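You operate a simulated robot arm through the tools that you are given. There is no shell and no other tool.

You are at the controls of a simulated robot arm. One attempt, no reset.

Task
Give china cap 6 one lamp run in the blue seat.
Fine: it goes back where it stood on the mat; shut the drawer before you start; leave it shut till the lamp is off; shut it again at the end. Set down upright: what you pick out.

It is judged by the outcome, as a careful person would: the job done as asked, and still so three seconds after it is handed in. It fails if anything else is knocked over, pushed out of place, dropped, spilled or broken. Lids that push on must go on centred and level and be pressed home; caps that screw on are set level and turned clockwise until they are tight.

Robot
A 7-joint arm with a two-finger parallel gripper, fixed in place. Base frame: the origin is on the floor under the middle of its stand, x ahead of it, y to its left, z up. Units: mm, degrees, N and s.
It reaches about 966 mm from its shoulder. Its first joint turns from -166.0 to 166.0 degrees. Payload 3.43 kg.
Tool frame: the origin (TCP) lies between the finger pads and is the grasp point; the fingertips stand 30 mm ahead of it; z points along the fingers, y is the line along which they close. Largest opening 94 mm; finger width 28, thickness 10; the body of the gripper, 50 by 96 mm, starts 55 mm behind the TCP.
Orientation is told as [roll, pitch, yaw] about the base's x, y, z axes, in that order, counted from this pose: with the fingers straight down and closing along the base's y, the tool's x points along the base's -x, its y along +y and its z along -z.

Tools
- The arm moves only by the tool nudge_tool. Its argument "rows" is a list of rows, each a list of 7 numbers: the shift along the tool's x, y, z in units of 200 mm (1.0 is 200 mm), then the turn, a rotation vector about the tool's x, y, z in units of 180 degrees (1.0 is 180 degrees), then the gripper command, from -1 (shut) to 1 (fully open), values between in proportion. In form: [[tx, ty, tz, rx, ry, rz, claw], ...]. A call has 1 to 20 rows; each row is the pose to reach, as a shift and turn from the pose commanded when the call began, along the tool's axes at that moment. A call with a number of a shift or a turn outside -1 to 1 is refused whole. A row lasts 0.2 s, in which the tool goes at most 50 mm and 8.6 degrees; a call with a longer step from one row to the next is refused whole, and so is a gripper value outside its range. A pose out of reach is approached as far as the arm can. The call stops where the force on the tool passes 40 N (or 10 N more than at its start, if that is more) or the arm is blocked; 0.2 s more then pass. Each finger travels about 45 mm/s and halts on what it meets, pressing with about 35 N; the grip force reading is that of the motor and also rises with nothing between the fingers. The clock runs only during rows and for 0.2 s after the last one: add rows that repeat a pose to give the fingers time. It gives the time, the measured TCP pose, the force on the tool (base axes), the opening and the grip force at its end, in the units of the frame above (readings bear some noise), with the torque about the TCP (base axes, N m) and any sound that the robot's microphone picked up.
- Cameras (640 x 400 px; columns grow to the right, rows downward): "scene" is fixed at [221.6, -650.7, 1447.3]; the picture's right is [0.85, -0.52, 0.00], its down [-0.46, -0.77, -0.45] and it looks along [0.23, 0.38, -0.90] (base axes); focal length 214 px, centre (320, 200). "wrist" rides on the gripper at [76, 14, -103] in the tool frame; the picture's right is [-0.18, 0.98, 0.00], its down [-0.75, -0.14, -0.64] and it looks along [-0.63, -0.12, 0.77] (tool axes); focal length 243 px, centre (320, 200). There is no depth. A picture from a camera that has moved, and an enlarged one, comes with that camera's place and axes in the base frame and with its lens.
- get_image(camera): a new picture of that camera. It takes no simulated time.
- lift_body(by): slides the trunk up (or, below 0, down) by that many mm; the arm rides with it, the base frame stays. It gives what a move gives, with no picture.
- inspect(camera, box): a new picture of the part [left, top, right, bottom] of that camera's present view, enlarged. It takes no simulated time.
- job_done(): hands the job in; it is judged then, once.

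Places have to be worked out from the pictures, the camera data and where the tool is seen. Open the gripper and draw the arm clear of the work before you hand the job in, unless the task says otherwise.

The tools are called after "Emit:" as a command line: name --pt "numbers of a row" for each row, then --argument value for the rest, lists and objects as JSON in quotes. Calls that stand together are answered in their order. nudge_tool: Moves the arm, as the interface text tells. Its arguments: {"type":"object","properties":{"rows":{"type":"array"}},"required":["rows"]} The other tools are called the same way: lift_body (by) moves the trunk up or down; get_image (camera) takes a picture; inspect (camera, box) takes an enlarged picture of a part of a camera's view; job_done () hands the job in.

At the start:

```text
clock: 0.0
tool_pos: [242.7, -440.2, 1264.5]
ee_rot: [0.1, 0.0, 0.0]
ft_force: [1.2, -0.5, 0.5]
ft_torque: [0.01, -0.03, 0.02]
width: 94.0
gripper_force: 0.0
trunk travel left (down, up): [-350.0, 140.0]
```

scene: 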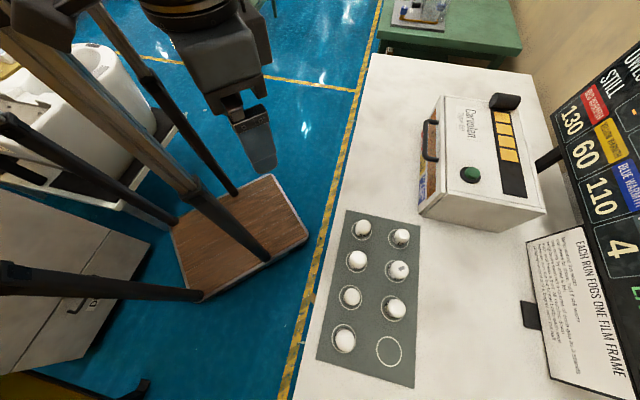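
wrist: 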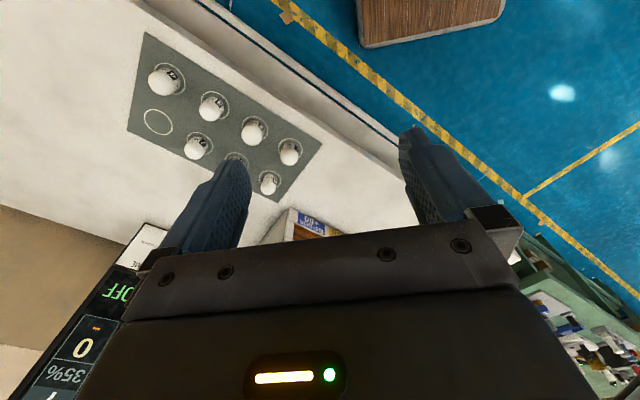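

I'll first look closely at the scene: the mat with caps, the machine, and the signs.

Emit:
inspect --camera "scene" --box '[300, 190, 440, 390]'

Emit:
inspect --camera "scene" --box '[400, 70, 560, 240]'

Emit:
inspect --camera "scene" --box '[500, 30, 640, 240]'

Emit:
inspect --camera "scene" --box '[500, 200, 640, 400]'

Emit:
inspect --camera "wrist" --box '[120, 30, 330, 210]'

```text
2.00 times, centred on (370, 290) of scene
camera zoom: at [221.6, -650.7, 1447.3], right [0.85, -0.52, 0.0], down [-0.46, -0.77, -0.45], along [0.23, 0.38, -0.9], focal length 429 px, centre (220, 20)
```

zoom: 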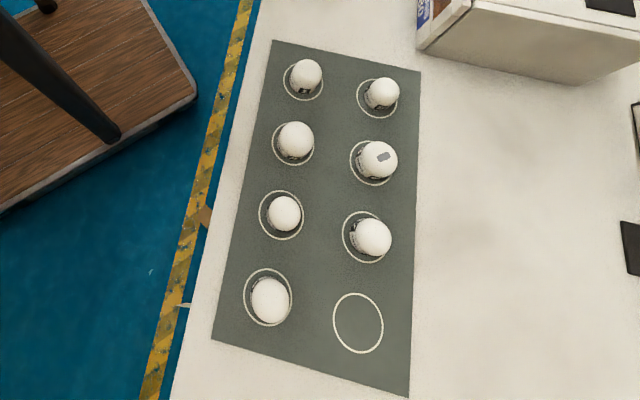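

```text
2.35 times, centred on (480, 155) of scene
camera zoom: at [221.6, -650.7, 1447.3], right [0.85, -0.52, 0.0], down [-0.46, -0.77, -0.45], along [0.23, 0.38, -0.9], focal length 505 px, centre (-56, 306)
```

zoom: 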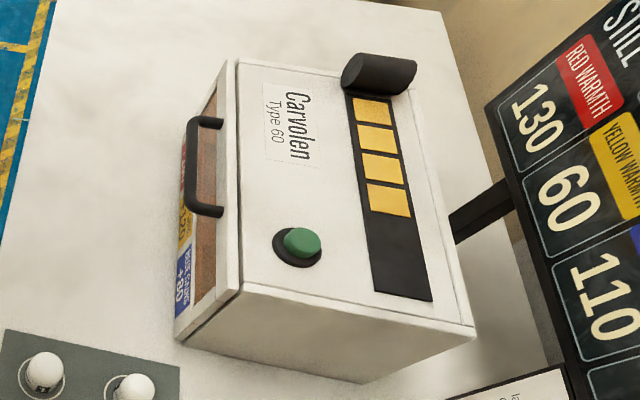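

```text
1.90 times, centred on (570, 135) of scene
camera zoom: at [221.6, -650.7, 1447.3], right [0.85, -0.52, 0.0], down [-0.46, -0.77, -0.45], along [0.23, 0.38, -0.9], focal length 408 px, centre (-156, 324)
```

zoom: 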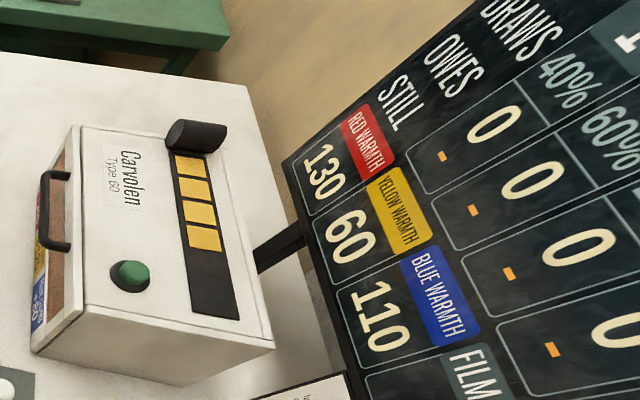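

```text
2.00 times, centred on (570, 300) of scene
camera zoom: at [221.6, -650.7, 1447.3], right [0.85, -0.52, 0.0], down [-0.46, -0.77, -0.45], along [0.23, 0.38, -0.9], focal length 429 px, centre (-180, 0)
```

zoom: 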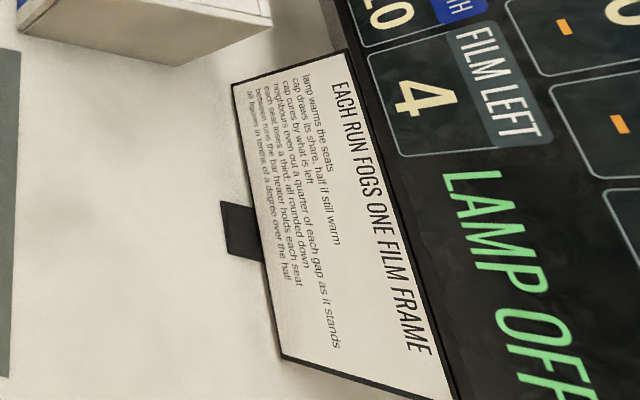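

```text
2.22 times, centred on (225, 120) of wrist
camera zoom: at [167.4, -424.8, 1367.2], right [0.18, 0.98, 0.0], down [0.75, -0.14, 0.64], along [0.63, -0.12, -0.77], focal length 539 px, centre (531, 378)
```

zoom: 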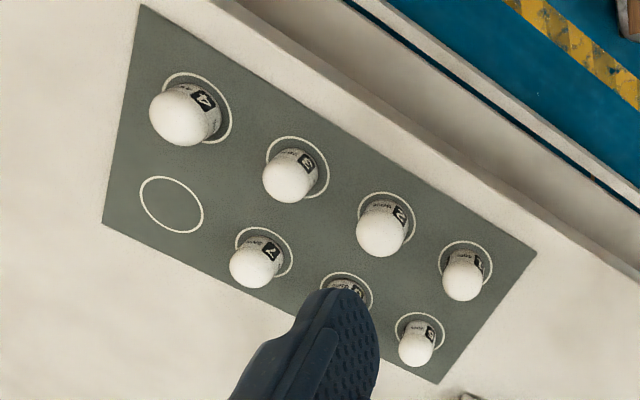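

The mat lies about 45° to the base axes, at z ≈ 840, with its long side parallel to the machine's front. I'll turn the tool by -45° yaw at this height so the wrist camera faces along the table, then look again.

Emit:
nudge_tool --pt "0 0 0 0 0 0.045 1" --pt "0 0 0 0 0 0.09 1" --pt "0 0 0 0 0 0.135 1" --pt "0 0 0 0 0 0.18 1" --pt "0 0 0 0 0 0.225 1" --pt "0 0 0 0 0 0.25 1" --pt "0 0 0 0 0 0.25 1"

Emit:
get_image --camera "wrist"

Emit:
get_image --camera "scene"

```text
clock: 1.6
tool_pos: [243.1, -439.5, 1264.4]
ee_rot: [0.0, 0.0, -45.1]
ft_force: [-0.4, 0.5, -0.3]
ft_torque: [-0.02, -0.04, 0.01]
width: 94.2
gripper_force: 0.1
trunk travel left (down, up): [-350.0, 140.0]
```

```text
taken
camera wrist: at [199.7, -375.3, 1367.4], right [0.83, 0.56, 0.0], down [0.43, -0.63, 0.64], along [0.36, -0.53, -0.77], focal length 243 px, centre (320, 200)
```

wrist: 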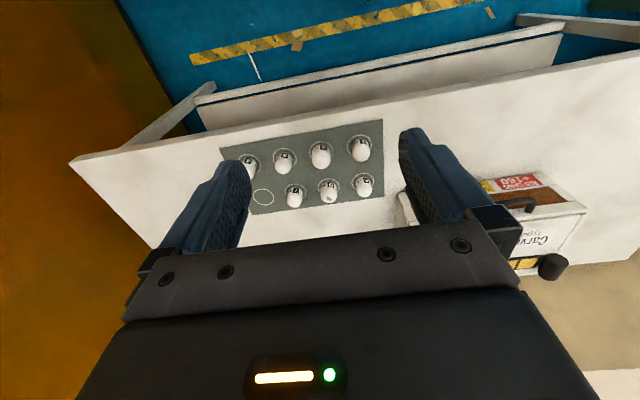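

```text
taken
```

scene: 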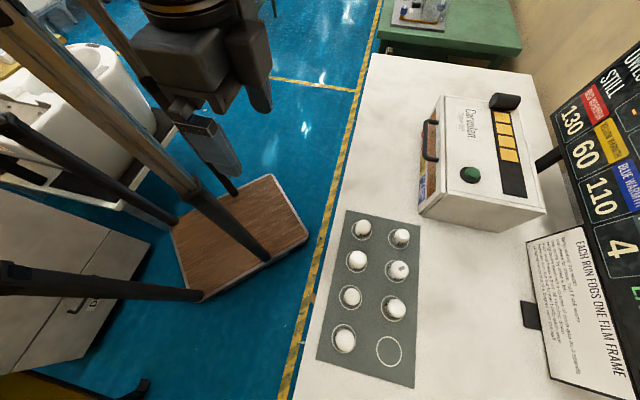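

Now let me zoom in on the mat and machine in this view.

Emit:
inspect --camera "wrist" --box '[210, 110, 400, 230]'

Emit:
inspect --camera "wrist" --box '[400, 150, 620, 290]'

```text
3.33 times, centred on (305, 170) of wrist
camera zoom: at [199.7, -375.3, 1367.4], right [0.83, 0.56, 0.0], down [0.43, -0.63, 0.64], along [0.36, -0.53, -0.77], focal length 809 px, centre (370, 300)
```

zoom: 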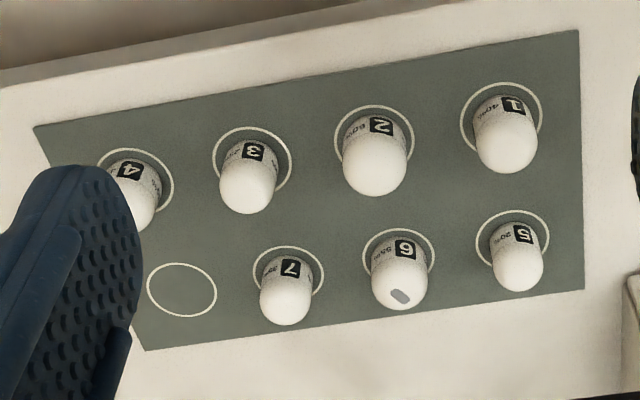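

```text
2.86 times, centred on (510, 220) of wrist
camera zoom: at [199.7, -375.3, 1367.4], right [0.83, 0.56, 0.0], down [0.43, -0.63, 0.64], along [0.36, -0.53, -0.77], focal length 693 px, centre (-223, 143)
```

zoom: 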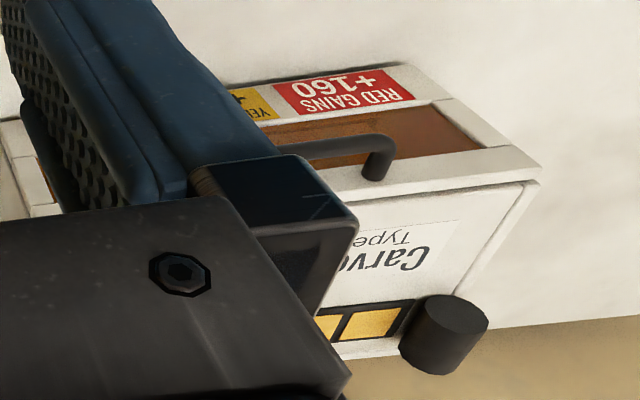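

Cap 6 is the one with the grey mark on its top, second from the machine end in the far row. Next I'll slide sideways toward the machine so its front appears between the fingers.

Emit:
nudge_tool --pt "0 0.2 0 0 0 0 1" --pt "0 0.4 0 0 0 0 1" --pt "0 0.6 0 0 0 0 1" --pt "0 0.8 0 0 0 0 1" --pt "0 1.0 0 0 0 0 1"

Emit:
nudge_tool --pt "0 0.2 0 0 0 0 1" --pt "0 0.4 0 0 0 0 1" --pt "0 0.6 0 0 0 0 1"

Emit:
get_image --camera "wrist"

```text
clock: 2.5
tool_pos: [334.6, -349.5, 1262.1]
ee_rot: [-0.3, -0.1, -44.1]
ft_force: [1.9, -1.7, -4.0]
ft_torque: [-0.04, 0.11, -0.09]
width: 93.9
gripper_force: 0.2
trunk travel left (down, up): [-350.0, 140.0]
stopped in row 4: the force on the tool passed its limit at 100 N (the readings are from after the stop); the commanded pose is now the measured one
```

```text
clock: 2.8
tool_pos: [339.8, -348.1, 1259.7]
ee_rot: [-0.4, -0.2, -43.2]
ft_force: [0.0, -1.3, -0.9]
ft_torque: [0.05, 0.01, -0.04]
width: 93.9
gripper_force: 0.0
trunk travel left (down, up): [-350.0, 140.0]
stopped in row 1: the force on the tool passed its limit at 106 N (the readings are from after the stop); the commanded pose is now the measured one
```

```text
taken
camera wrist: at [294.4, -284.0, 1362.3], right [0.81, 0.59, -0.01], down [0.45, -0.61, 0.65], along [0.38, -0.53, -0.76], focal length 243 px, centre (320, 200)
```

wrist: 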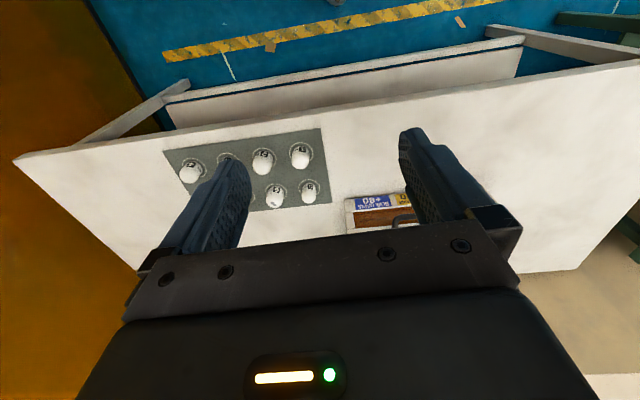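

The move was stopped by a contact I can't see from the wrist. Looking at the scene camera before moving any further.

Emit:
get_image --camera "scene"

Emit:
inspect --camera "scene" --box '[60, 0, 380, 200]'

```text
taken
```

scene: 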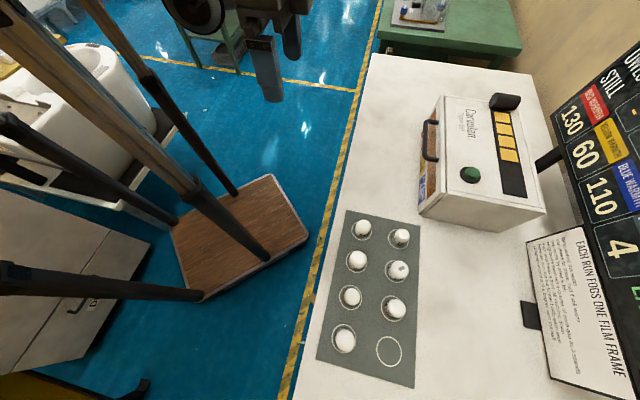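

```text
2.00 times, centred on (220, 100) of scene
camera zoom: at [221.6, -650.7, 1447.3], right [0.85, -0.52, 0.0], down [-0.46, -0.77, -0.45], along [0.23, 0.38, -0.9], focal length 429 px, centre (520, 400)
```

zoom: 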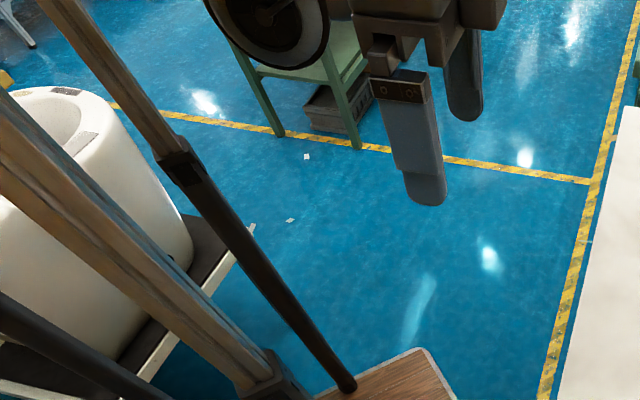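

Nothing visible is near the gripper, so an upper link or something overhead out of view is likely the culprit. I'll back off along the path I came by, slowly, and check the force readings.

Emit:
nudge_tool --pt "0 -0.1 0 0 0 0 1" --pt "0 -0.2 0 0 0 0 1" --pt "0 -0.3 0 0 0 0 1" --pt "0 -0.4 0 0 0 0 1" --pt "0 -0.4 0 0 0 0 1"

Emit:
get_image --camera "wrist"

```text
clock: 4.0
tool_pos: [286.5, -407.0, 1261.2]
ee_rot: [-0.4, -0.3, -43.2]
ft_force: [0.4, -0.7, 0.5]
ft_torque: [0.0, 0.0, 0.01]
width: 94.3
gripper_force: 0.1
trunk travel left (down, up): [-350.0, 140.0]
```

```text
taken
camera wrist: at [241.0, -342.6, 1363.1], right [0.81, 0.59, -0.01], down [0.45, -0.61, 0.65], along [0.38, -0.53, -0.76], focal length 243 px, centre (320, 200)
```

wrist: 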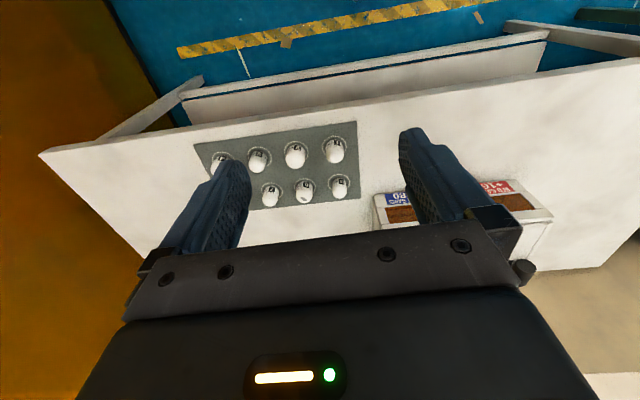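

Backing off was free. Now I'll move outward over the table (away from the stand) at the same lateral position and a bit lower, in smaller steps.

Emit:
nudge_tool --pt "-0.1 0 0.05 0 0 0 1" --pt "-0.2 0 0.1 0 0 0 1" --pt "-0.3 0 0.15 0 0 0 1" --pt "-0.4 0 0.2 0 0 0 1" --pt "-0.5 0 0.25 0 0 0 1" --pt "-0.6 0 0.3 0 0 0 1" --pt "-0.6 0 0.3 0 0 0 1"

Emit:
get_image --camera "wrist"

Emit:
get_image --camera "scene"

```text
clock: 5.6
tool_pos: [371.8, -490.0, 1202.0]
ee_rot: [-0.4, -0.3, -43.2]
ft_force: [0.1, -0.1, 0.4]
ft_torque: [-0.01, -0.03, 0.01]
width: 93.8
gripper_force: 0.1
trunk travel left (down, up): [-350.0, 140.0]
```

```text
taken
camera wrist: at [326.8, -425.2, 1303.3], right [0.81, 0.59, -0.01], down [0.45, -0.61, 0.65], along [0.38, -0.53, -0.76], focal length 243 px, centre (320, 200)
```

wrist: 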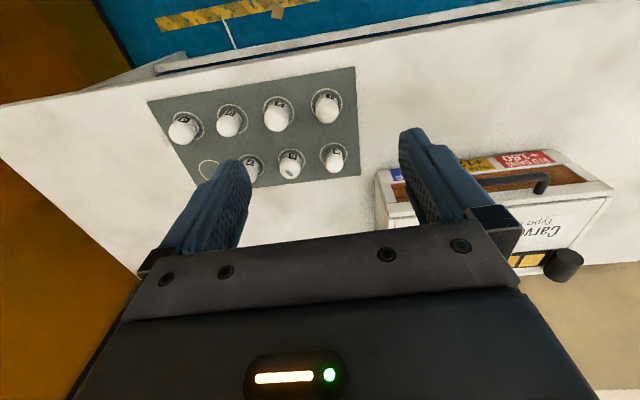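

```text
taken
```

scene: 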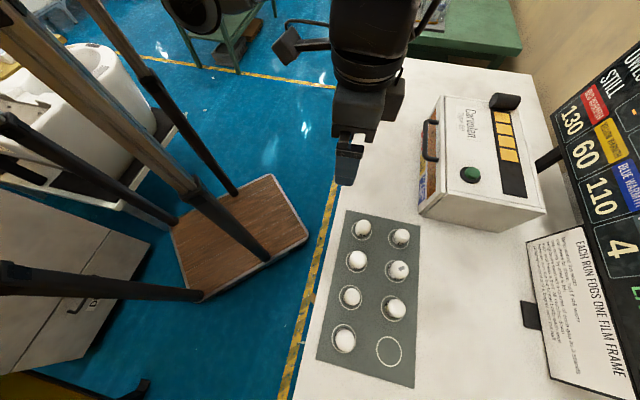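

Free motion here, and the arm is now visible. I'll try the sideways motion toward the machine again from this more extended position, slowly.

Emit:
nudge_tool --pt "0 0.1 0 0 0 0 1" --pt "0 0.2 0 0 0 0 1" --pt "0 0.3 0 0 0 0 1" --pt "0 0.4 0 0 0 0 1" --pt "0 0.5 0 0 0 0 1" --pt "0 0.6 0 0 0 0 1" --pt "0 0.7 0 0 0 0 1" --pt "0 0.7 0 0 0 0 1"

Emit:
get_image --camera "wrist"

Emit:
get_image --camera "scene"

```text
clock: 7.4
tool_pos: [468.3, -385.3, 1200.2]
ee_rot: [-0.5, -0.3, -43.3]
ft_force: [0.7, 0.7, 0.8]
ft_torque: [0.01, 0.03, 0.01]
width: 94.1
gripper_force: 0.0
trunk travel left (down, up): [-350.0, 140.0]
```

```text
taken
camera wrist: at [423.8, -321.7, 1302.1], right [0.81, 0.59, -0.01], down [0.45, -0.61, 0.65], along [0.38, -0.53, -0.76], focal length 243 px, centre (320, 200)
```

wrist: 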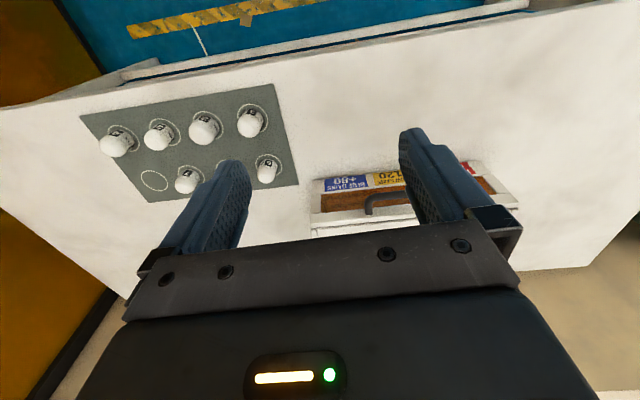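

```text
taken
```

scene: 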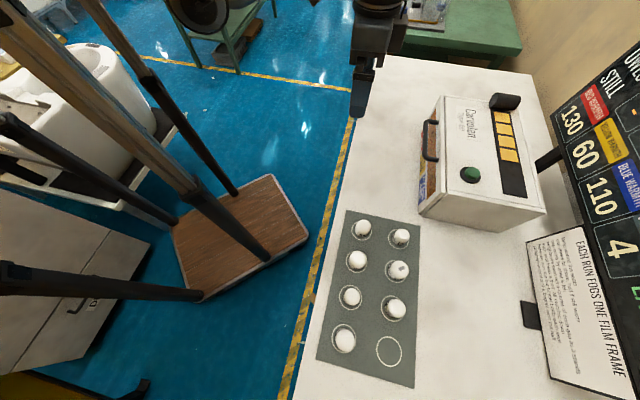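

That path is clear. I'll continue sideways a little more so the machine front comes between the fingers.

Emit:
nudge_tool --pt "0 0.1 0 0 0 0 1" --pt "0 0.2 0 0 0 0 1" --pt "0 0.3 0 0 0 0 1" --pt "0 0.4 0 0 0 0 1" --pt "0.05 0.5 0 0 0 0 1" --pt "0.1 0.6 0 0 0 0 1" --pt "0.1 0.6 0 0 0 0 1"

Emit:
get_image --camera "wrist"

Emit:
inspect --camera "wrist" --box '[240, 130, 480, 280]'

```text
clock: 9.0
tool_pos: [535.2, -284.2, 1200.2]
ee_rot: [-0.6, -0.3, -43.3]
ft_force: [-0.5, 0.1, -0.7]
ft_torque: [-0.01, -0.01, 0.03]
width: 93.9
gripper_force: 0.0
trunk travel left (down, up): [-350.0, 140.0]
```

```text
taken
camera wrist: at [489.9, -219.9, 1301.7], right [0.81, 0.59, -0.01], down [0.45, -0.61, 0.65], along [0.38, -0.53, -0.76], focal length 243 px, centre (320, 200)
```

wrist: 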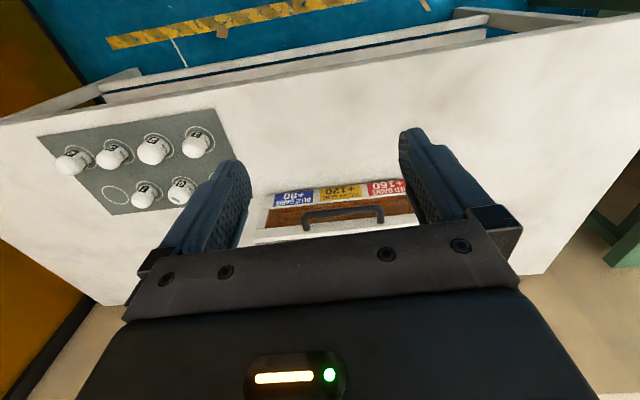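

```text
2.67 times, centred on (360, 205) of wrist
camera zoom: at [489.9, -219.9, 1301.7], right [0.81, 0.59, -0.01], down [0.45, -0.61, 0.65], along [0.38, -0.53, -0.76], focal length 647 px, centre (213, 187)
```

zoom: 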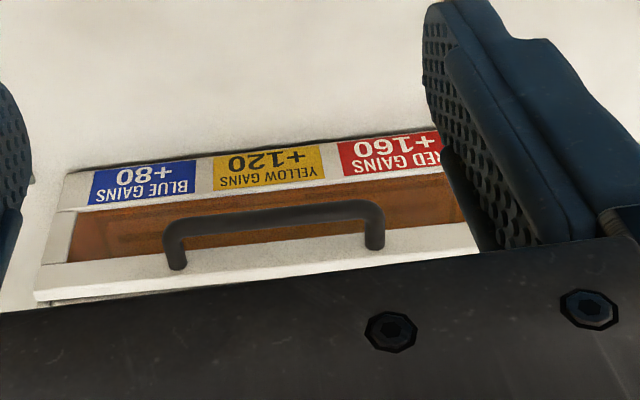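

The front shows the blue seat at the mat end (+80), yellow (+120) in the middle, red (+160) at the far end, and an arched handle. Zooming the scene camera on the handle and front to triangulate.

Emit:
inspect --camera "scene" --box '[410, 85, 490, 215]'

Emit:
inspect --camera "scene" --box '[440, 85, 550, 240]'

Emit:
inspect --camera "scene" --box '[345, 210, 425, 310]'

```text
3.08 times, centred on (450, 150) of scene
camera zoom: at [221.6, -650.7, 1447.3], right [0.85, -0.52, 0.0], down [-0.46, -0.77, -0.45], along [0.23, 0.38, -0.9], focal length 660 px, centre (-80, 354)
```

zoom: 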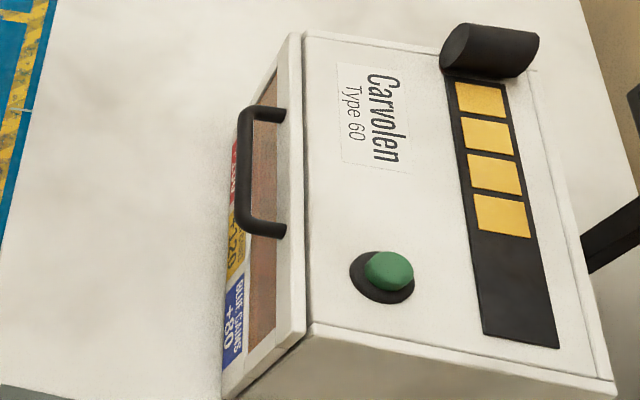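

```text
2.58 times, centred on (495, 162) of scene
camera zoom: at [221.6, -650.7, 1447.3], right [0.85, -0.52, 0.0], down [-0.46, -0.77, -0.45], along [0.23, 0.38, -0.9], focal length 554 px, centre (-132, 297)
```

zoom: 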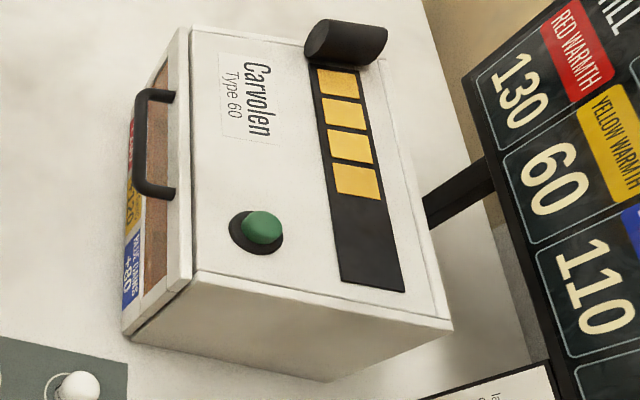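

```text
4.00 times, centred on (385, 260) of scene
camera zoom: at [221.6, -650.7, 1447.3], right [0.85, -0.52, 0.0], down [-0.46, -0.77, -0.45], along [0.23, 0.38, -0.9], focal length 858 px, centre (60, -40)
```

zoom: 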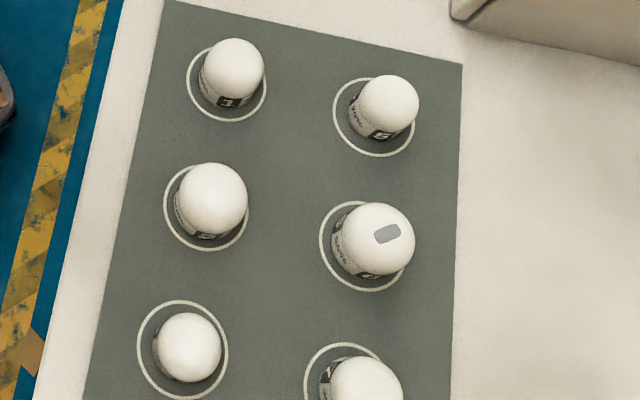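

Triangulation puts the handle bar along e1 (45° direction) from about (652,-491) to (753,-394) at z ≈ 977, standing ~33 mm off the panel. I'll level the tool and set yaw to exactly -45°, then rotate another -90° so the fingers close across the bar.

Emit:
nudge_tool --pt "0 0 0 -0.0033 0.0017 0.0094 1" --pt "0 0 0 -0.0033 0.0017 0.0094 1"

Emit:
nudge_tool --pt "0 0 0 0 0 0.045 1" --pt "0 0 0 0 0 0.09 1" --pt "0 0 0 0 0 0.135 1" --pt "0 0 0 0 0 0.18 1" --pt "0 0 0 0 0 0.225 1" --pt "0 0 0 0 0 0.27 1" --pt "0 0 0 0 0 0.315 1" --pt "0 0 0 0 0 0.36 1" --pt "0 0 0 0 0 0.405 1" --pt "0 0 0 0 0 0.45 1" --pt "0 0 0 0 0 0.495 1" --pt "0 0 0 0 0 0.5 1" --pt "0 0 0 0 0 0.5 1"

Emit:
get_image --camera "wrist"

Emit:
get_image --camera "scene"

```text
clock: 9.6
tool_pos: [535.9, -285.0, 1201.0]
ee_rot: [0.2, 0.0, -44.8]
ft_force: [0.2, 0.2, -0.6]
ft_torque: [0.01, 0.0, 0.0]
width: 93.7
gripper_force: 0.0
trunk travel left (down, up): [-350.0, 140.0]
```

```text
clock: 12.4
tool_pos: [476.7, -277.9, 1200.1]
ee_rot: [0.0, 0.1, -134.8]
ft_force: [-0.3, 0.3, -0.1]
ft_torque: [-0.03, 0.0, 0.01]
width: 94.1
gripper_force: 0.0
out of reach, approached as far as the arm can: row 10, 11, 12, 13
trunk travel left (down, up): [-350.0, 140.0]
```

```text
taken
camera wrist: at [541.7, -232.8, 1301.9], right [0.57, -0.82, 0.0], down [-0.63, -0.44, 0.64], along [-0.53, -0.36, -0.77], focal length 243 px, centre (320, 200)
```

wrist: 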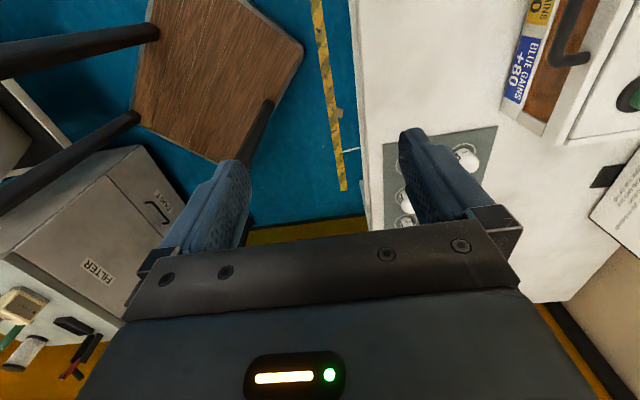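

```text
taken
```

scene: 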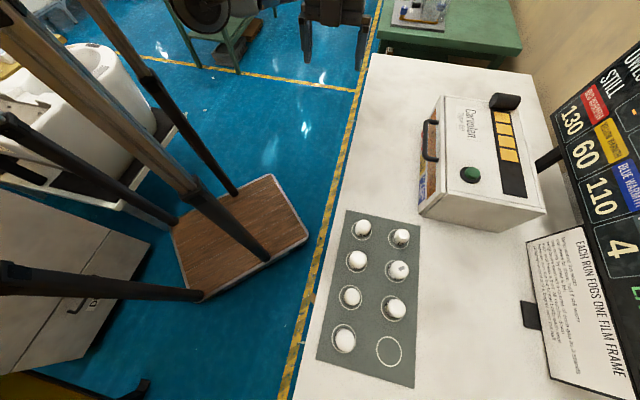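

Yaw -135° is at the arm's limit here (it drifted off position). I'll rotate back the other way, toward yaw +45°, checking on the way.

Emit:
nudge_tool --pt "0 0 0 0 0 -0.045 1" --pt "0 0 0 0 0 -0.09 1" --pt "0 0 0 0 0 -0.135 1" --pt "0 0 0 0 0 -0.18 1" --pt "0 0 0 0 0 -0.225 1" --pt "0 0 0 0 0 -0.27 1" --pt "0 0 0 0 0 -0.315 1" --pt "0 0 0 0 0 -0.36 1" --pt "0 0 0 0 0 -0.405 1" --pt "0 0 0 0 0 -0.45 1" --pt "0 0 0 0 0 -0.495 1" --pt "0 0 0 0 0 -0.5 1" --pt "0 0 0 0 0 -0.5 1"

```text
clock: 15.2
tool_pos: [476.0, -279.9, 1198.9]
ee_rot: [0.1, 0.0, -44.8]
ft_force: [-0.2, 0.8, 0.7]
ft_torque: [0.01, 0.0, 0.0]
width: 93.8
gripper_force: 0.1
trunk travel left (down, up): [-350.0, 140.0]
```

Back at yaw -45°. Continuing the rotation to yaw +45°.

Emit:
nudge_tool --pt "0 0 0 0 0 -0.045 1" --pt "0 0 0 0 0 -0.09 1" --pt "0 0 0 0 0 -0.135 1" --pt "0 0 0 0 0 -0.18 1" --pt "0 0 0 0 0 -0.225 1" --pt "0 0 0 0 0 -0.27 1" --pt "0 0 0 0 0 -0.315 1" --pt "0 0 0 0 0 -0.36 1" --pt "0 0 0 0 0 -0.405 1" --pt "0 0 0 0 0 -0.45 1" --pt "0 0 0 0 0 -0.495 1" --pt "0 0 0 0 0 -0.5 1" --pt "0 0 0 0 0 -0.5 1"

Emit:
get_image --camera "wrist"

```text
clock: 18.0
tool_pos: [476.1, -278.9, 1197.9]
ee_rot: [0.0, -0.2, 45.1]
ft_force: [0.2, -0.1, 0.5]
ft_torque: [0.0, 0.01, -0.02]
width: 94.0
gripper_force: 0.0
trunk travel left (down, up): [-350.0, 140.0]
```

```text
taken
camera wrist: at [413.2, -323.8, 1299.9], right [-0.57, 0.82, 0.0], down [0.63, 0.43, 0.64], along [0.53, 0.37, -0.77], focal length 243 px, centre (320, 200)
```

wrist: 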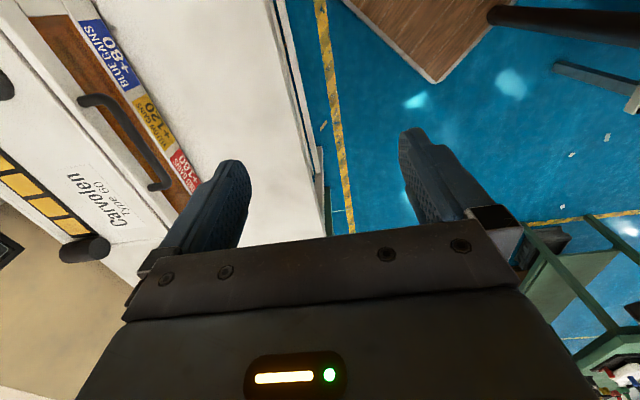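

Yaw +45° works. Now moving out toward a position above the handle, staying well above the machine top.

Emit:
nudge_tool --pt "-0.0375 -0.16 0.04 0 0 0 1" --pt "-0.075 -0.32 0.08 0 0 0 1" --pt "-0.1125 -0.48 0.12 0 0 0 1" --pt "-0.15 -0.64 0.16 0 0 0 1" --pt "-0.19 -0.8 0.2 0 0 0 1" --pt "-0.225 -0.95 0.24 0 0 0 1" --pt "-0.225 -0.95 0.24 0 0 0 1"

Emit:
get_image --camera "wrist"

Emit:
get_image --camera "scene"

```text
clock: 19.6
tool_pos: [642.5, -384.1, 1148.6]
ee_rot: [0.0, -0.1, 45.1]
ft_force: [0.0, 0.1, -0.7]
ft_torque: [0.02, 0.0, -0.02]
width: 94.0
gripper_force: 0.1
trunk travel left (down, up): [-350.0, 140.0]
```

```text
taken
camera wrist: at [578.5, -426.5, 1251.1], right [-0.57, 0.82, 0.0], down [0.63, 0.43, 0.64], along [0.53, 0.37, -0.77], focal length 243 px, centre (320, 200)
```

wrist: 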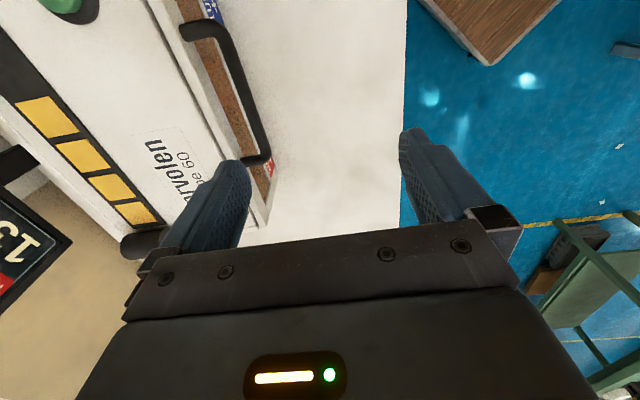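

```text
taken
```

scene: 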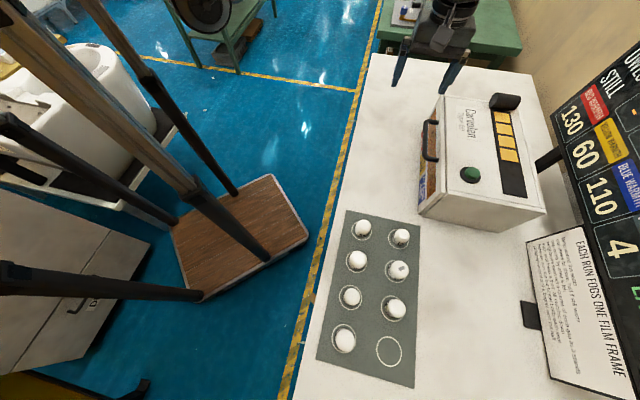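

Zooming on the handle from here to refine its position.

Emit:
inspect --camera "wrist" --box '[130, 0, 330, 230]'

```text
1.74 times, centred on (230, 115) of wrist
camera zoom: at [578.5, -426.5, 1251.1], right [-0.57, 0.82, 0.0], down [0.63, 0.43, 0.64], along [0.53, 0.37, -0.77], focal length 422 px, centre (476, 348)
```

zoom: 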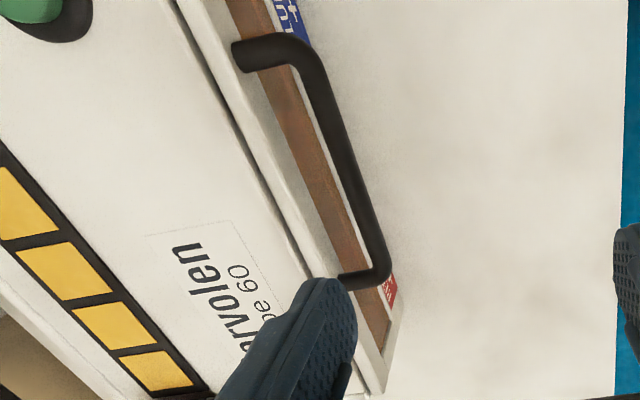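

The handle bar's centre works out at e2 ≈ 808 (distance along the -45° direction), e1 ≈ 183, z ≈ 977, with the panel about 33–36 mm behind it and the machine top at z ≈ 1000. I'll move directly above it with the opening narrowed to 30 mm so a finger fits behind the bar.

Emit:
nudge_tool --pt "0 -0.1 0.06 0 0 0 -0.36" --pt "0 -0.2 0.12 0 0 0 -0.36" --pt "0 -0.3 0.18 0 0 0 -0.36" --pt "0 -0.41 0.24 0 0 0 -0.36" --pt "0 -0.41 0.24 0 0 0 -0.36" --pt "0 -0.41 0.24 0 0 0 -0.36"

Emit:
get_image --camera "wrist"

Emit:
inspect --camera "scene" --box '[380, 0, 560, 220]'

```text
clock: 21.0
tool_pos: [702.2, -440.0, 1102.8]
ee_rot: [-0.1, -0.2, 45.0]
ft_force: [-1.0, 0.7, -0.9]
ft_torque: [-0.03, 0.04, -0.03]
width: 29.9
gripper_force: 0.1
trunk travel left (down, up): [-350.0, 140.0]
```

```text
taken
camera wrist: at [638.3, -483.8, 1204.1], right [-0.57, 0.82, 0.0], down [0.63, 0.43, 0.64], along [0.53, 0.36, -0.77], focal length 243 px, centre (320, 200)
```

wrist: 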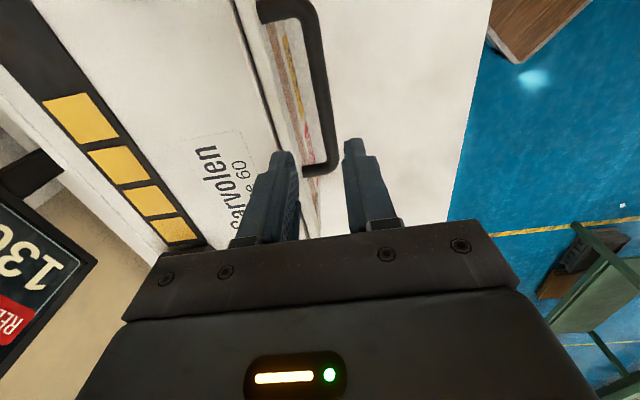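

```text
1.82 times, centred on (470, 110) of scene
camera zoom: at [221.6, -650.7, 1447.3], right [0.85, -0.52, 0.0], down [-0.46, -0.77, -0.45], along [0.23, 0.38, -0.9], focal length 390 px, centre (47, 364)
```

zoom: 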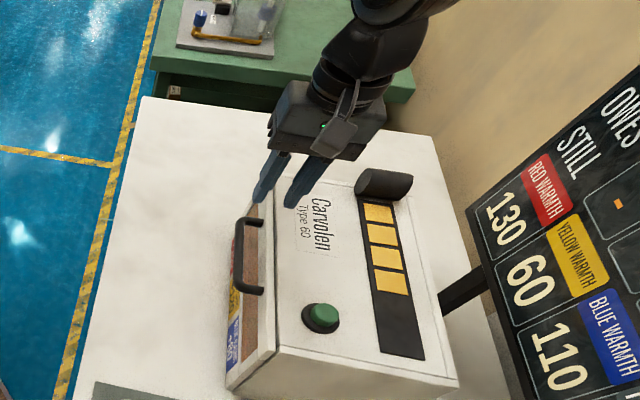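

The TCP is directly over the bar centre (bar seems turned about 2° from 45°). I'll match that small angle and descend with the fingers straddling the bar.

Emit:
nudge_tool --pt "0 -0.005 0.12 0 0 0.005 -0.36" --pt "0 -0.008 0.24 0 0 0.01 -0.36" --pt "0 -0.008 0.34 0 0 0.0106 -0.36" --pt "0 -0.008 0.42 0 0 0.0106 -0.36" --pt "0 -0.008 0.42 0 0 0.0106 -0.36"

Emit:
get_image --camera "wrist"

Emit:
inspect --camera "scene" --box '[400, 60, 500, 220]'

```text
clock: 22.2
tool_pos: [702.6, -440.1, 1017.3]
ee_rot: [0.0, -0.1, 43.2]
ft_force: [-0.4, 0.0, 0.1]
ft_torque: [0.01, 0.02, 0.0]
width: 30.0
gripper_force: 0.1
trunk travel left (down, up): [-350.0, 140.0]
```

```text
taken
camera wrist: at [638.3, -481.9, 1120.2], right [-0.54, 0.84, 0.0], down [0.65, 0.41, 0.64], along [0.54, 0.35, -0.77], focal length 243 px, centre (320, 200)
```

wrist: 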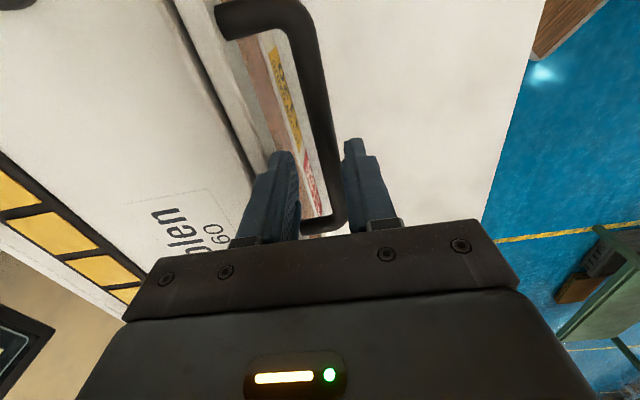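

```text
2.50 times, centred on (450, 140) of scene
camera zoom: at [221.6, -650.7, 1447.3], right [0.85, -0.52, 0.0], down [-0.46, -0.77, -0.45], along [0.23, 0.38, -0.9], focal length 536 px, centre (-5, 350)
```

zoom: 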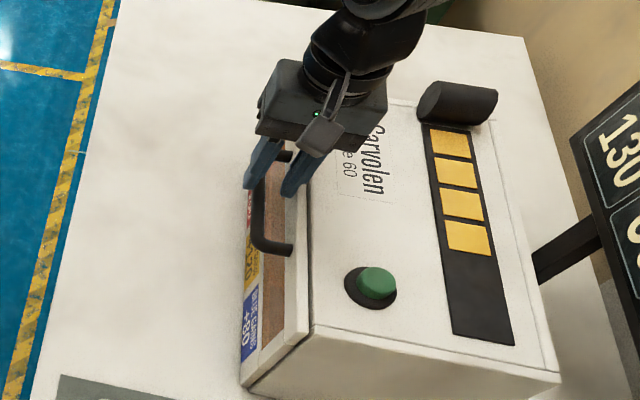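

Let me zoom in on the fingertips relative to the bar and panel before the last descent.

Emit:
inspect --camera "wrist" --box '[210, 60, 390, 240]'

```text
2.22 times, centred on (300, 150) of wrist
camera zoom: at [638.3, -481.9, 1120.2], right [-0.54, 0.84, 0.0], down [0.65, 0.41, 0.64], along [0.54, 0.35, -0.77], focal length 539 px, centre (364, 311)
```

zoom: 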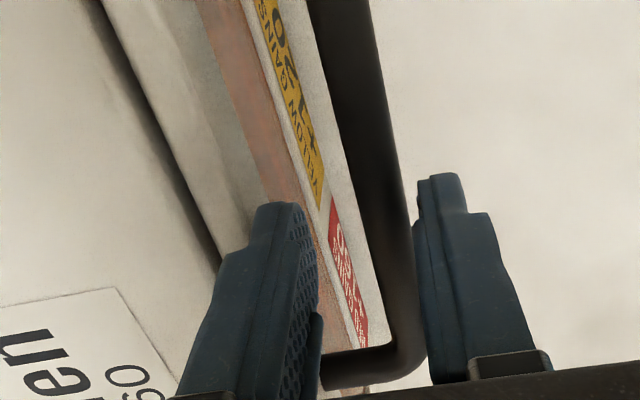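

The bar sits about 5 mm toward the robot side of the finger gap, so I'll shift 4 mm that way, descend the last 34 mm, and close on the bar.

Emit:
nudge_tool --pt "0 0.022 0.0 0 0 0 -0.36" --pt "0 0.022 0.06 0 0 0 -0.36" --pt "0 0.022 0.12 0 0 0 -0.36" --pt "0 0.022 0.17 0 0 0 -0.36" --pt "0 0.022 0.17 0 0 0 -0.36"

Emit:
get_image --camera "wrist"

```text
clock: 23.4
tool_pos: [699.4, -437.5, 983.5]
ee_rot: [0.0, -0.1, 43.2]
ft_force: [-0.2, -1.3, -0.2]
ft_torque: [-0.01, 0.0, 0.0]
width: 30.2
gripper_force: 0.2
trunk travel left (down, up): [-350.0, 140.0]
```

```text
taken
camera wrist: at [634.7, -478.2, 1086.8], right [-0.54, 0.84, 0.0], down [0.65, 0.41, 0.64], along [0.54, 0.35, -0.77], focal length 243 px, centre (320, 200)
```

wrist: 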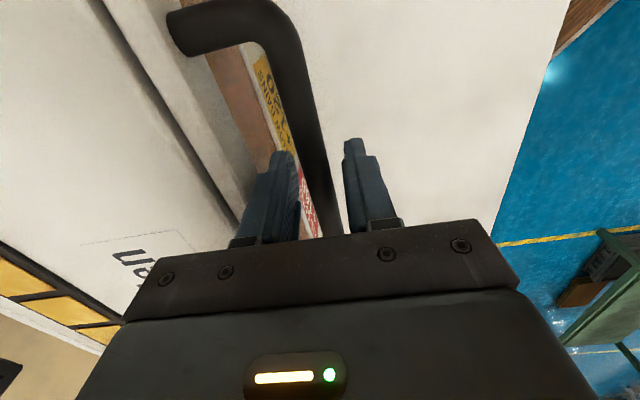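

The fingers straddle the bar with no contact force. Closing the gripper on the bar.

Emit:
nudge_tool --pt "0 0 0 0 0 0 -0.7" --pt "0 0 0 0 0 0 -1" --pt "0 0 0 0 0 0 -1" --pt "0 0 0 0 0 0 -1"

```text
clock: 24.4
tool_pos: [699.0, -435.9, 985.0]
ee_rot: [0.1, -0.1, 43.3]
ft_force: [0.6, -3.3, -1.7]
ft_torque: [-0.04, 0.07, 1.08]
width: 18.8
gripper_force: 45.4
trunk travel left (down, up): [-350.0, 140.0]
```

The bar is gripped (18.8 mm). Now pulling gently along the drawer's outward direction to test.

Emit:
nudge_tool --pt "0 0.05 0 0 0 0 -1" --pt "0 0.1 0 0 0 0 -1" --pt "0 0.15 0 0 0 0 -1" --pt "0 0.2 0 0 0 0 -1" --pt "0 0.2 0 0 0 0 -1"

Emit:
inspect --camera "scene" --box '[400, 60, 560, 240]'

```text
clock: 25.6
tool_pos: [670.7, -408.5, 986.0]
ee_rot: [0.0, -0.1, 43.1]
ft_force: [-9.2, -10.1, 2.1]
ft_torque: [0.35, -0.32, 1.02]
width: 18.7
gripper_force: 44.5
trunk travel left (down, up): [-350.0, 140.0]
```

```text
2.22 times, centred on (480, 150) of scene
camera zoom: at [221.6, -650.7, 1447.3], right [0.85, -0.52, 0.0], down [-0.46, -0.77, -0.45], along [0.23, 0.38, -0.9], focal length 477 px, centre (-36, 311)
```

zoom: 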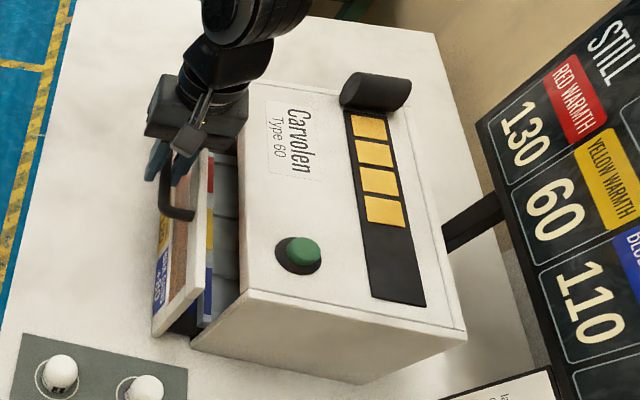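

The drawer slides along 135° (its axis is exactly 45°-aligned), so I'll undo the 2° twist and correct the small sideways drift while pulling further.

Emit:
nudge_tool --pt "0.008 0.05 0 0 0 -0.005 -1" --pt "0.01 0.12 0 0 0 -0.01 -1" --pt "0.013 0.2 0 0 0 -0.01 -1" --pt "0.0155 0.28 0 0 0 -0.01 -1" --pt "0.018 0.36 0 0 0 -0.01 -1" --pt "0.018 0.36 0 0 0 -0.01 -1"

Emit:
inspect --camera "scene" --box '[380, 40, 560, 240]'

Emit:
get_image --camera "wrist"

```text
clock: 27.0
tool_pos: [618.9, -356.2, 984.6]
ee_rot: [0.1, -0.2, 45.0]
ft_force: [-0.3, 1.4, 6.4]
ft_torque: [0.19, -0.23, 0.61]
width: 18.2
gripper_force: 44.8
trunk travel left (down, up): [-350.0, 140.0]
```

```text
2.00 times, centred on (470, 140) of scene
camera zoom: at [221.6, -650.7, 1447.3], right [0.85, -0.52, 0.0], down [-0.46, -0.77, -0.45], along [0.23, 0.38, -0.9], focal length 429 px, centre (20, 320)
```

zoom: 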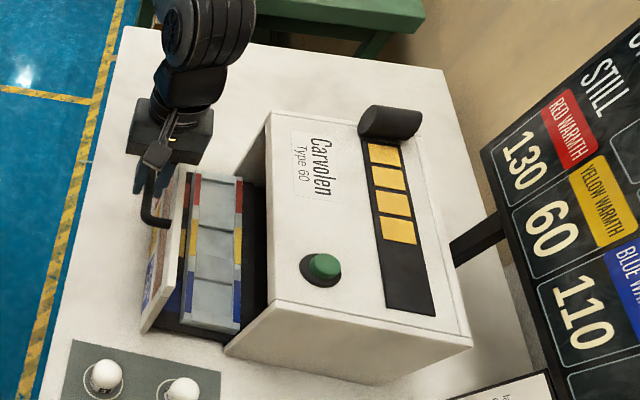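

```text
taken
camera wrist: at [556.4, -400.3, 1086.7], right [-0.57, 0.82, 0.0], down [0.63, 0.43, 0.64], along [0.53, 0.36, -0.76], focal length 243 px, centre (320, 200)
```

wrist: 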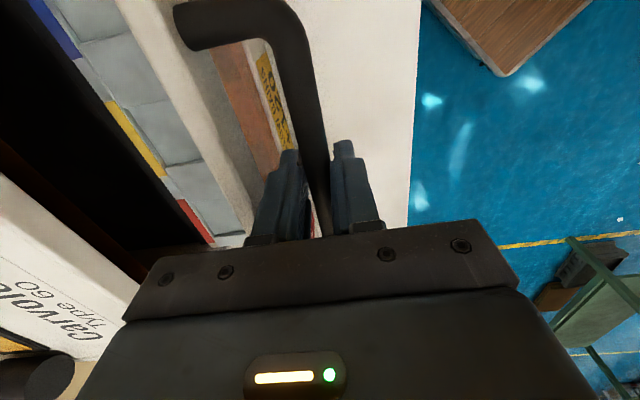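

The drawer is open about 112 mm and shows three empty seats. I'll pull a bit more to find whether there's more travel.

Emit:
nudge_tool --pt "0 0.05 0 0 0 0 -1" --pt "0 0.1 0 0 0 0 -1" --pt "0 0.15 0 0 0 0 -1" --pt "0 0.15 0 0 0 0 -1"

Emit:
inspect --camera "scene" --box '[380, 40, 560, 240]'

```text
clock: 28.0
tool_pos: [599.8, -335.1, 985.2]
ee_rot: [0.0, -0.1, 45.1]
ft_force: [6.4, 4.9, 16.3]
ft_torque: [-0.22, 0.18, 0.62]
width: 18.2
gripper_force: 45.3
trunk travel left (down, up): [-350.0, 140.0]
```

```text
2.00 times, centred on (470, 140) of scene
camera zoom: at [221.6, -650.7, 1447.3], right [0.85, -0.52, 0.0], down [-0.46, -0.77, -0.45], along [0.23, 0.38, -0.9], focal length 429 px, centre (20, 320)
```

zoom: 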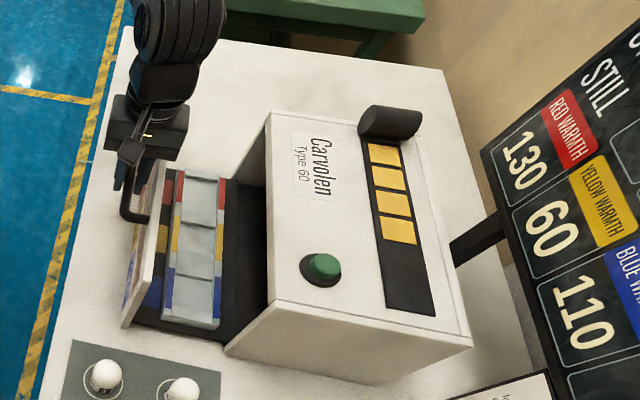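

The seat block is now fully out of the machine. Releasing the handle (just wide enough) and lifting straight up.

Emit:
nudge_tool --pt "0 0 0 0 0 0 -0.36" --pt "0 0 0 0 0 0 -0.36" --pt "0 0 0 0 0 0 -0.36"

Emit:
nudge_tool --pt "0 0 -0.1 0 0 0 -0.36" --pt "0 0 -0.2 0 0 0 -0.36" --pt "0 0 -0.35 0 0 0 -0.36" --pt "0 0 -0.55 0 0 0 -0.36" --pt "0 0 -0.75 0 0 0 -0.36" --pt "0 0 -0.75 0 0 0 -0.36"

Emit:
get_image --camera "wrist"

Emit:
get_image --camera "scene"

```text
clock: 28.8
tool_pos: [598.8, -337.1, 984.4]
ee_rot: [0.0, -0.2, 45.0]
ft_force: [-0.2, 0.6, 0.1]
ft_torque: [0.01, 0.03, 0.01]
width: 30.1
gripper_force: 0.0
trunk travel left (down, up): [-350.0, 140.0]
```

```text
clock: 30.2
tool_pos: [595.6, -336.3, 1135.7]
ee_rot: [0.2, -0.1, 45.0]
ft_force: [-0.1, 0.4, -0.1]
ft_torque: [-0.02, -0.03, 0.0]
width: 30.2
gripper_force: 0.1
trunk travel left (down, up): [-350.0, 140.0]
```

```text
taken
camera wrist: at [532.6, -380.0, 1237.3], right [-0.56, 0.83, 0.0], down [0.63, 0.43, 0.64], along [0.53, 0.36, -0.77], focal length 243 px, centre (320, 200)
```

wrist: 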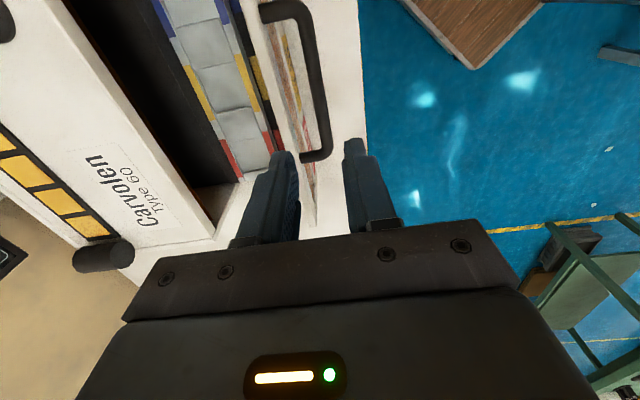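

```text
taken
```

scene: 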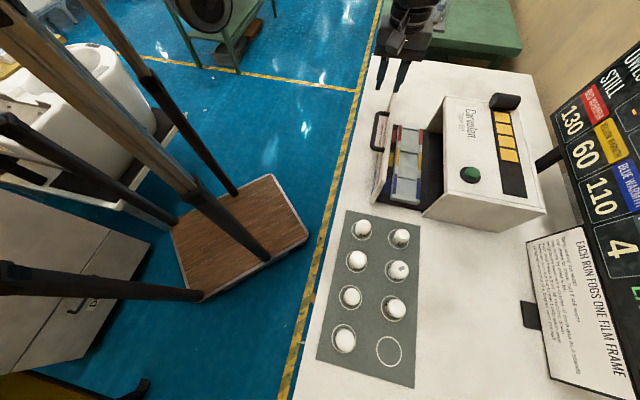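

The drawer stays open. Zooming in on the seats.

Emit:
inspect --camera "scene" --box '[365, 105, 455, 225]'

Emit:
inspect --camera "wrist" --box '[140, 0, 300, 190]'

```text
3.33 times, centred on (410, 165) of scene
camera zoom: at [221.6, -650.7, 1447.3], right [0.85, -0.52, 0.0], down [-0.46, -0.77, -0.45], along [0.23, 0.38, -0.9], focal length 715 px, centre (20, 317)
```

zoom: 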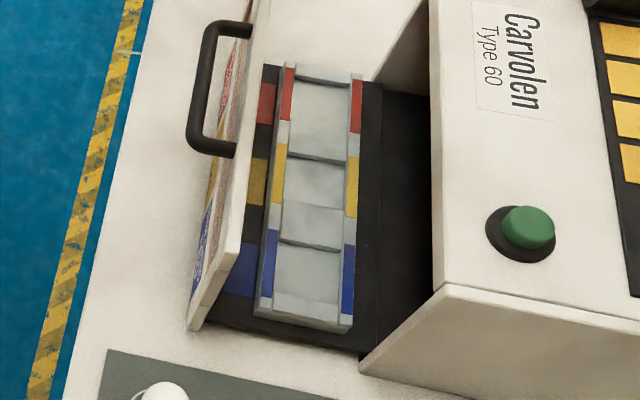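

```text
2.11 times, centred on (220, 95) of wrist
camera zoom: at [532.6, -380.0, 1237.3], right [-0.56, 0.83, 0.0], down [0.63, 0.43, 0.64], along [0.53, 0.36, -0.77], focal length 511 px, centre (530, 421)
```

zoom: 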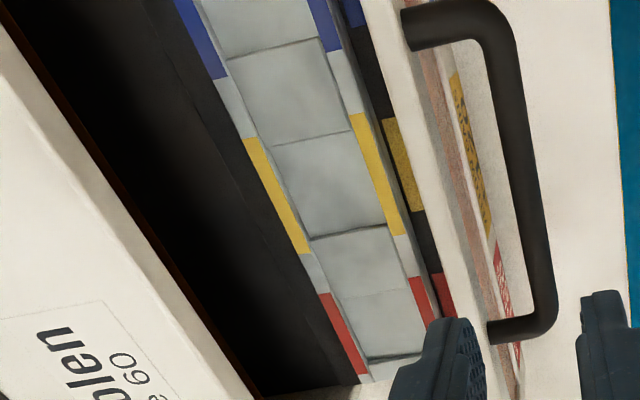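

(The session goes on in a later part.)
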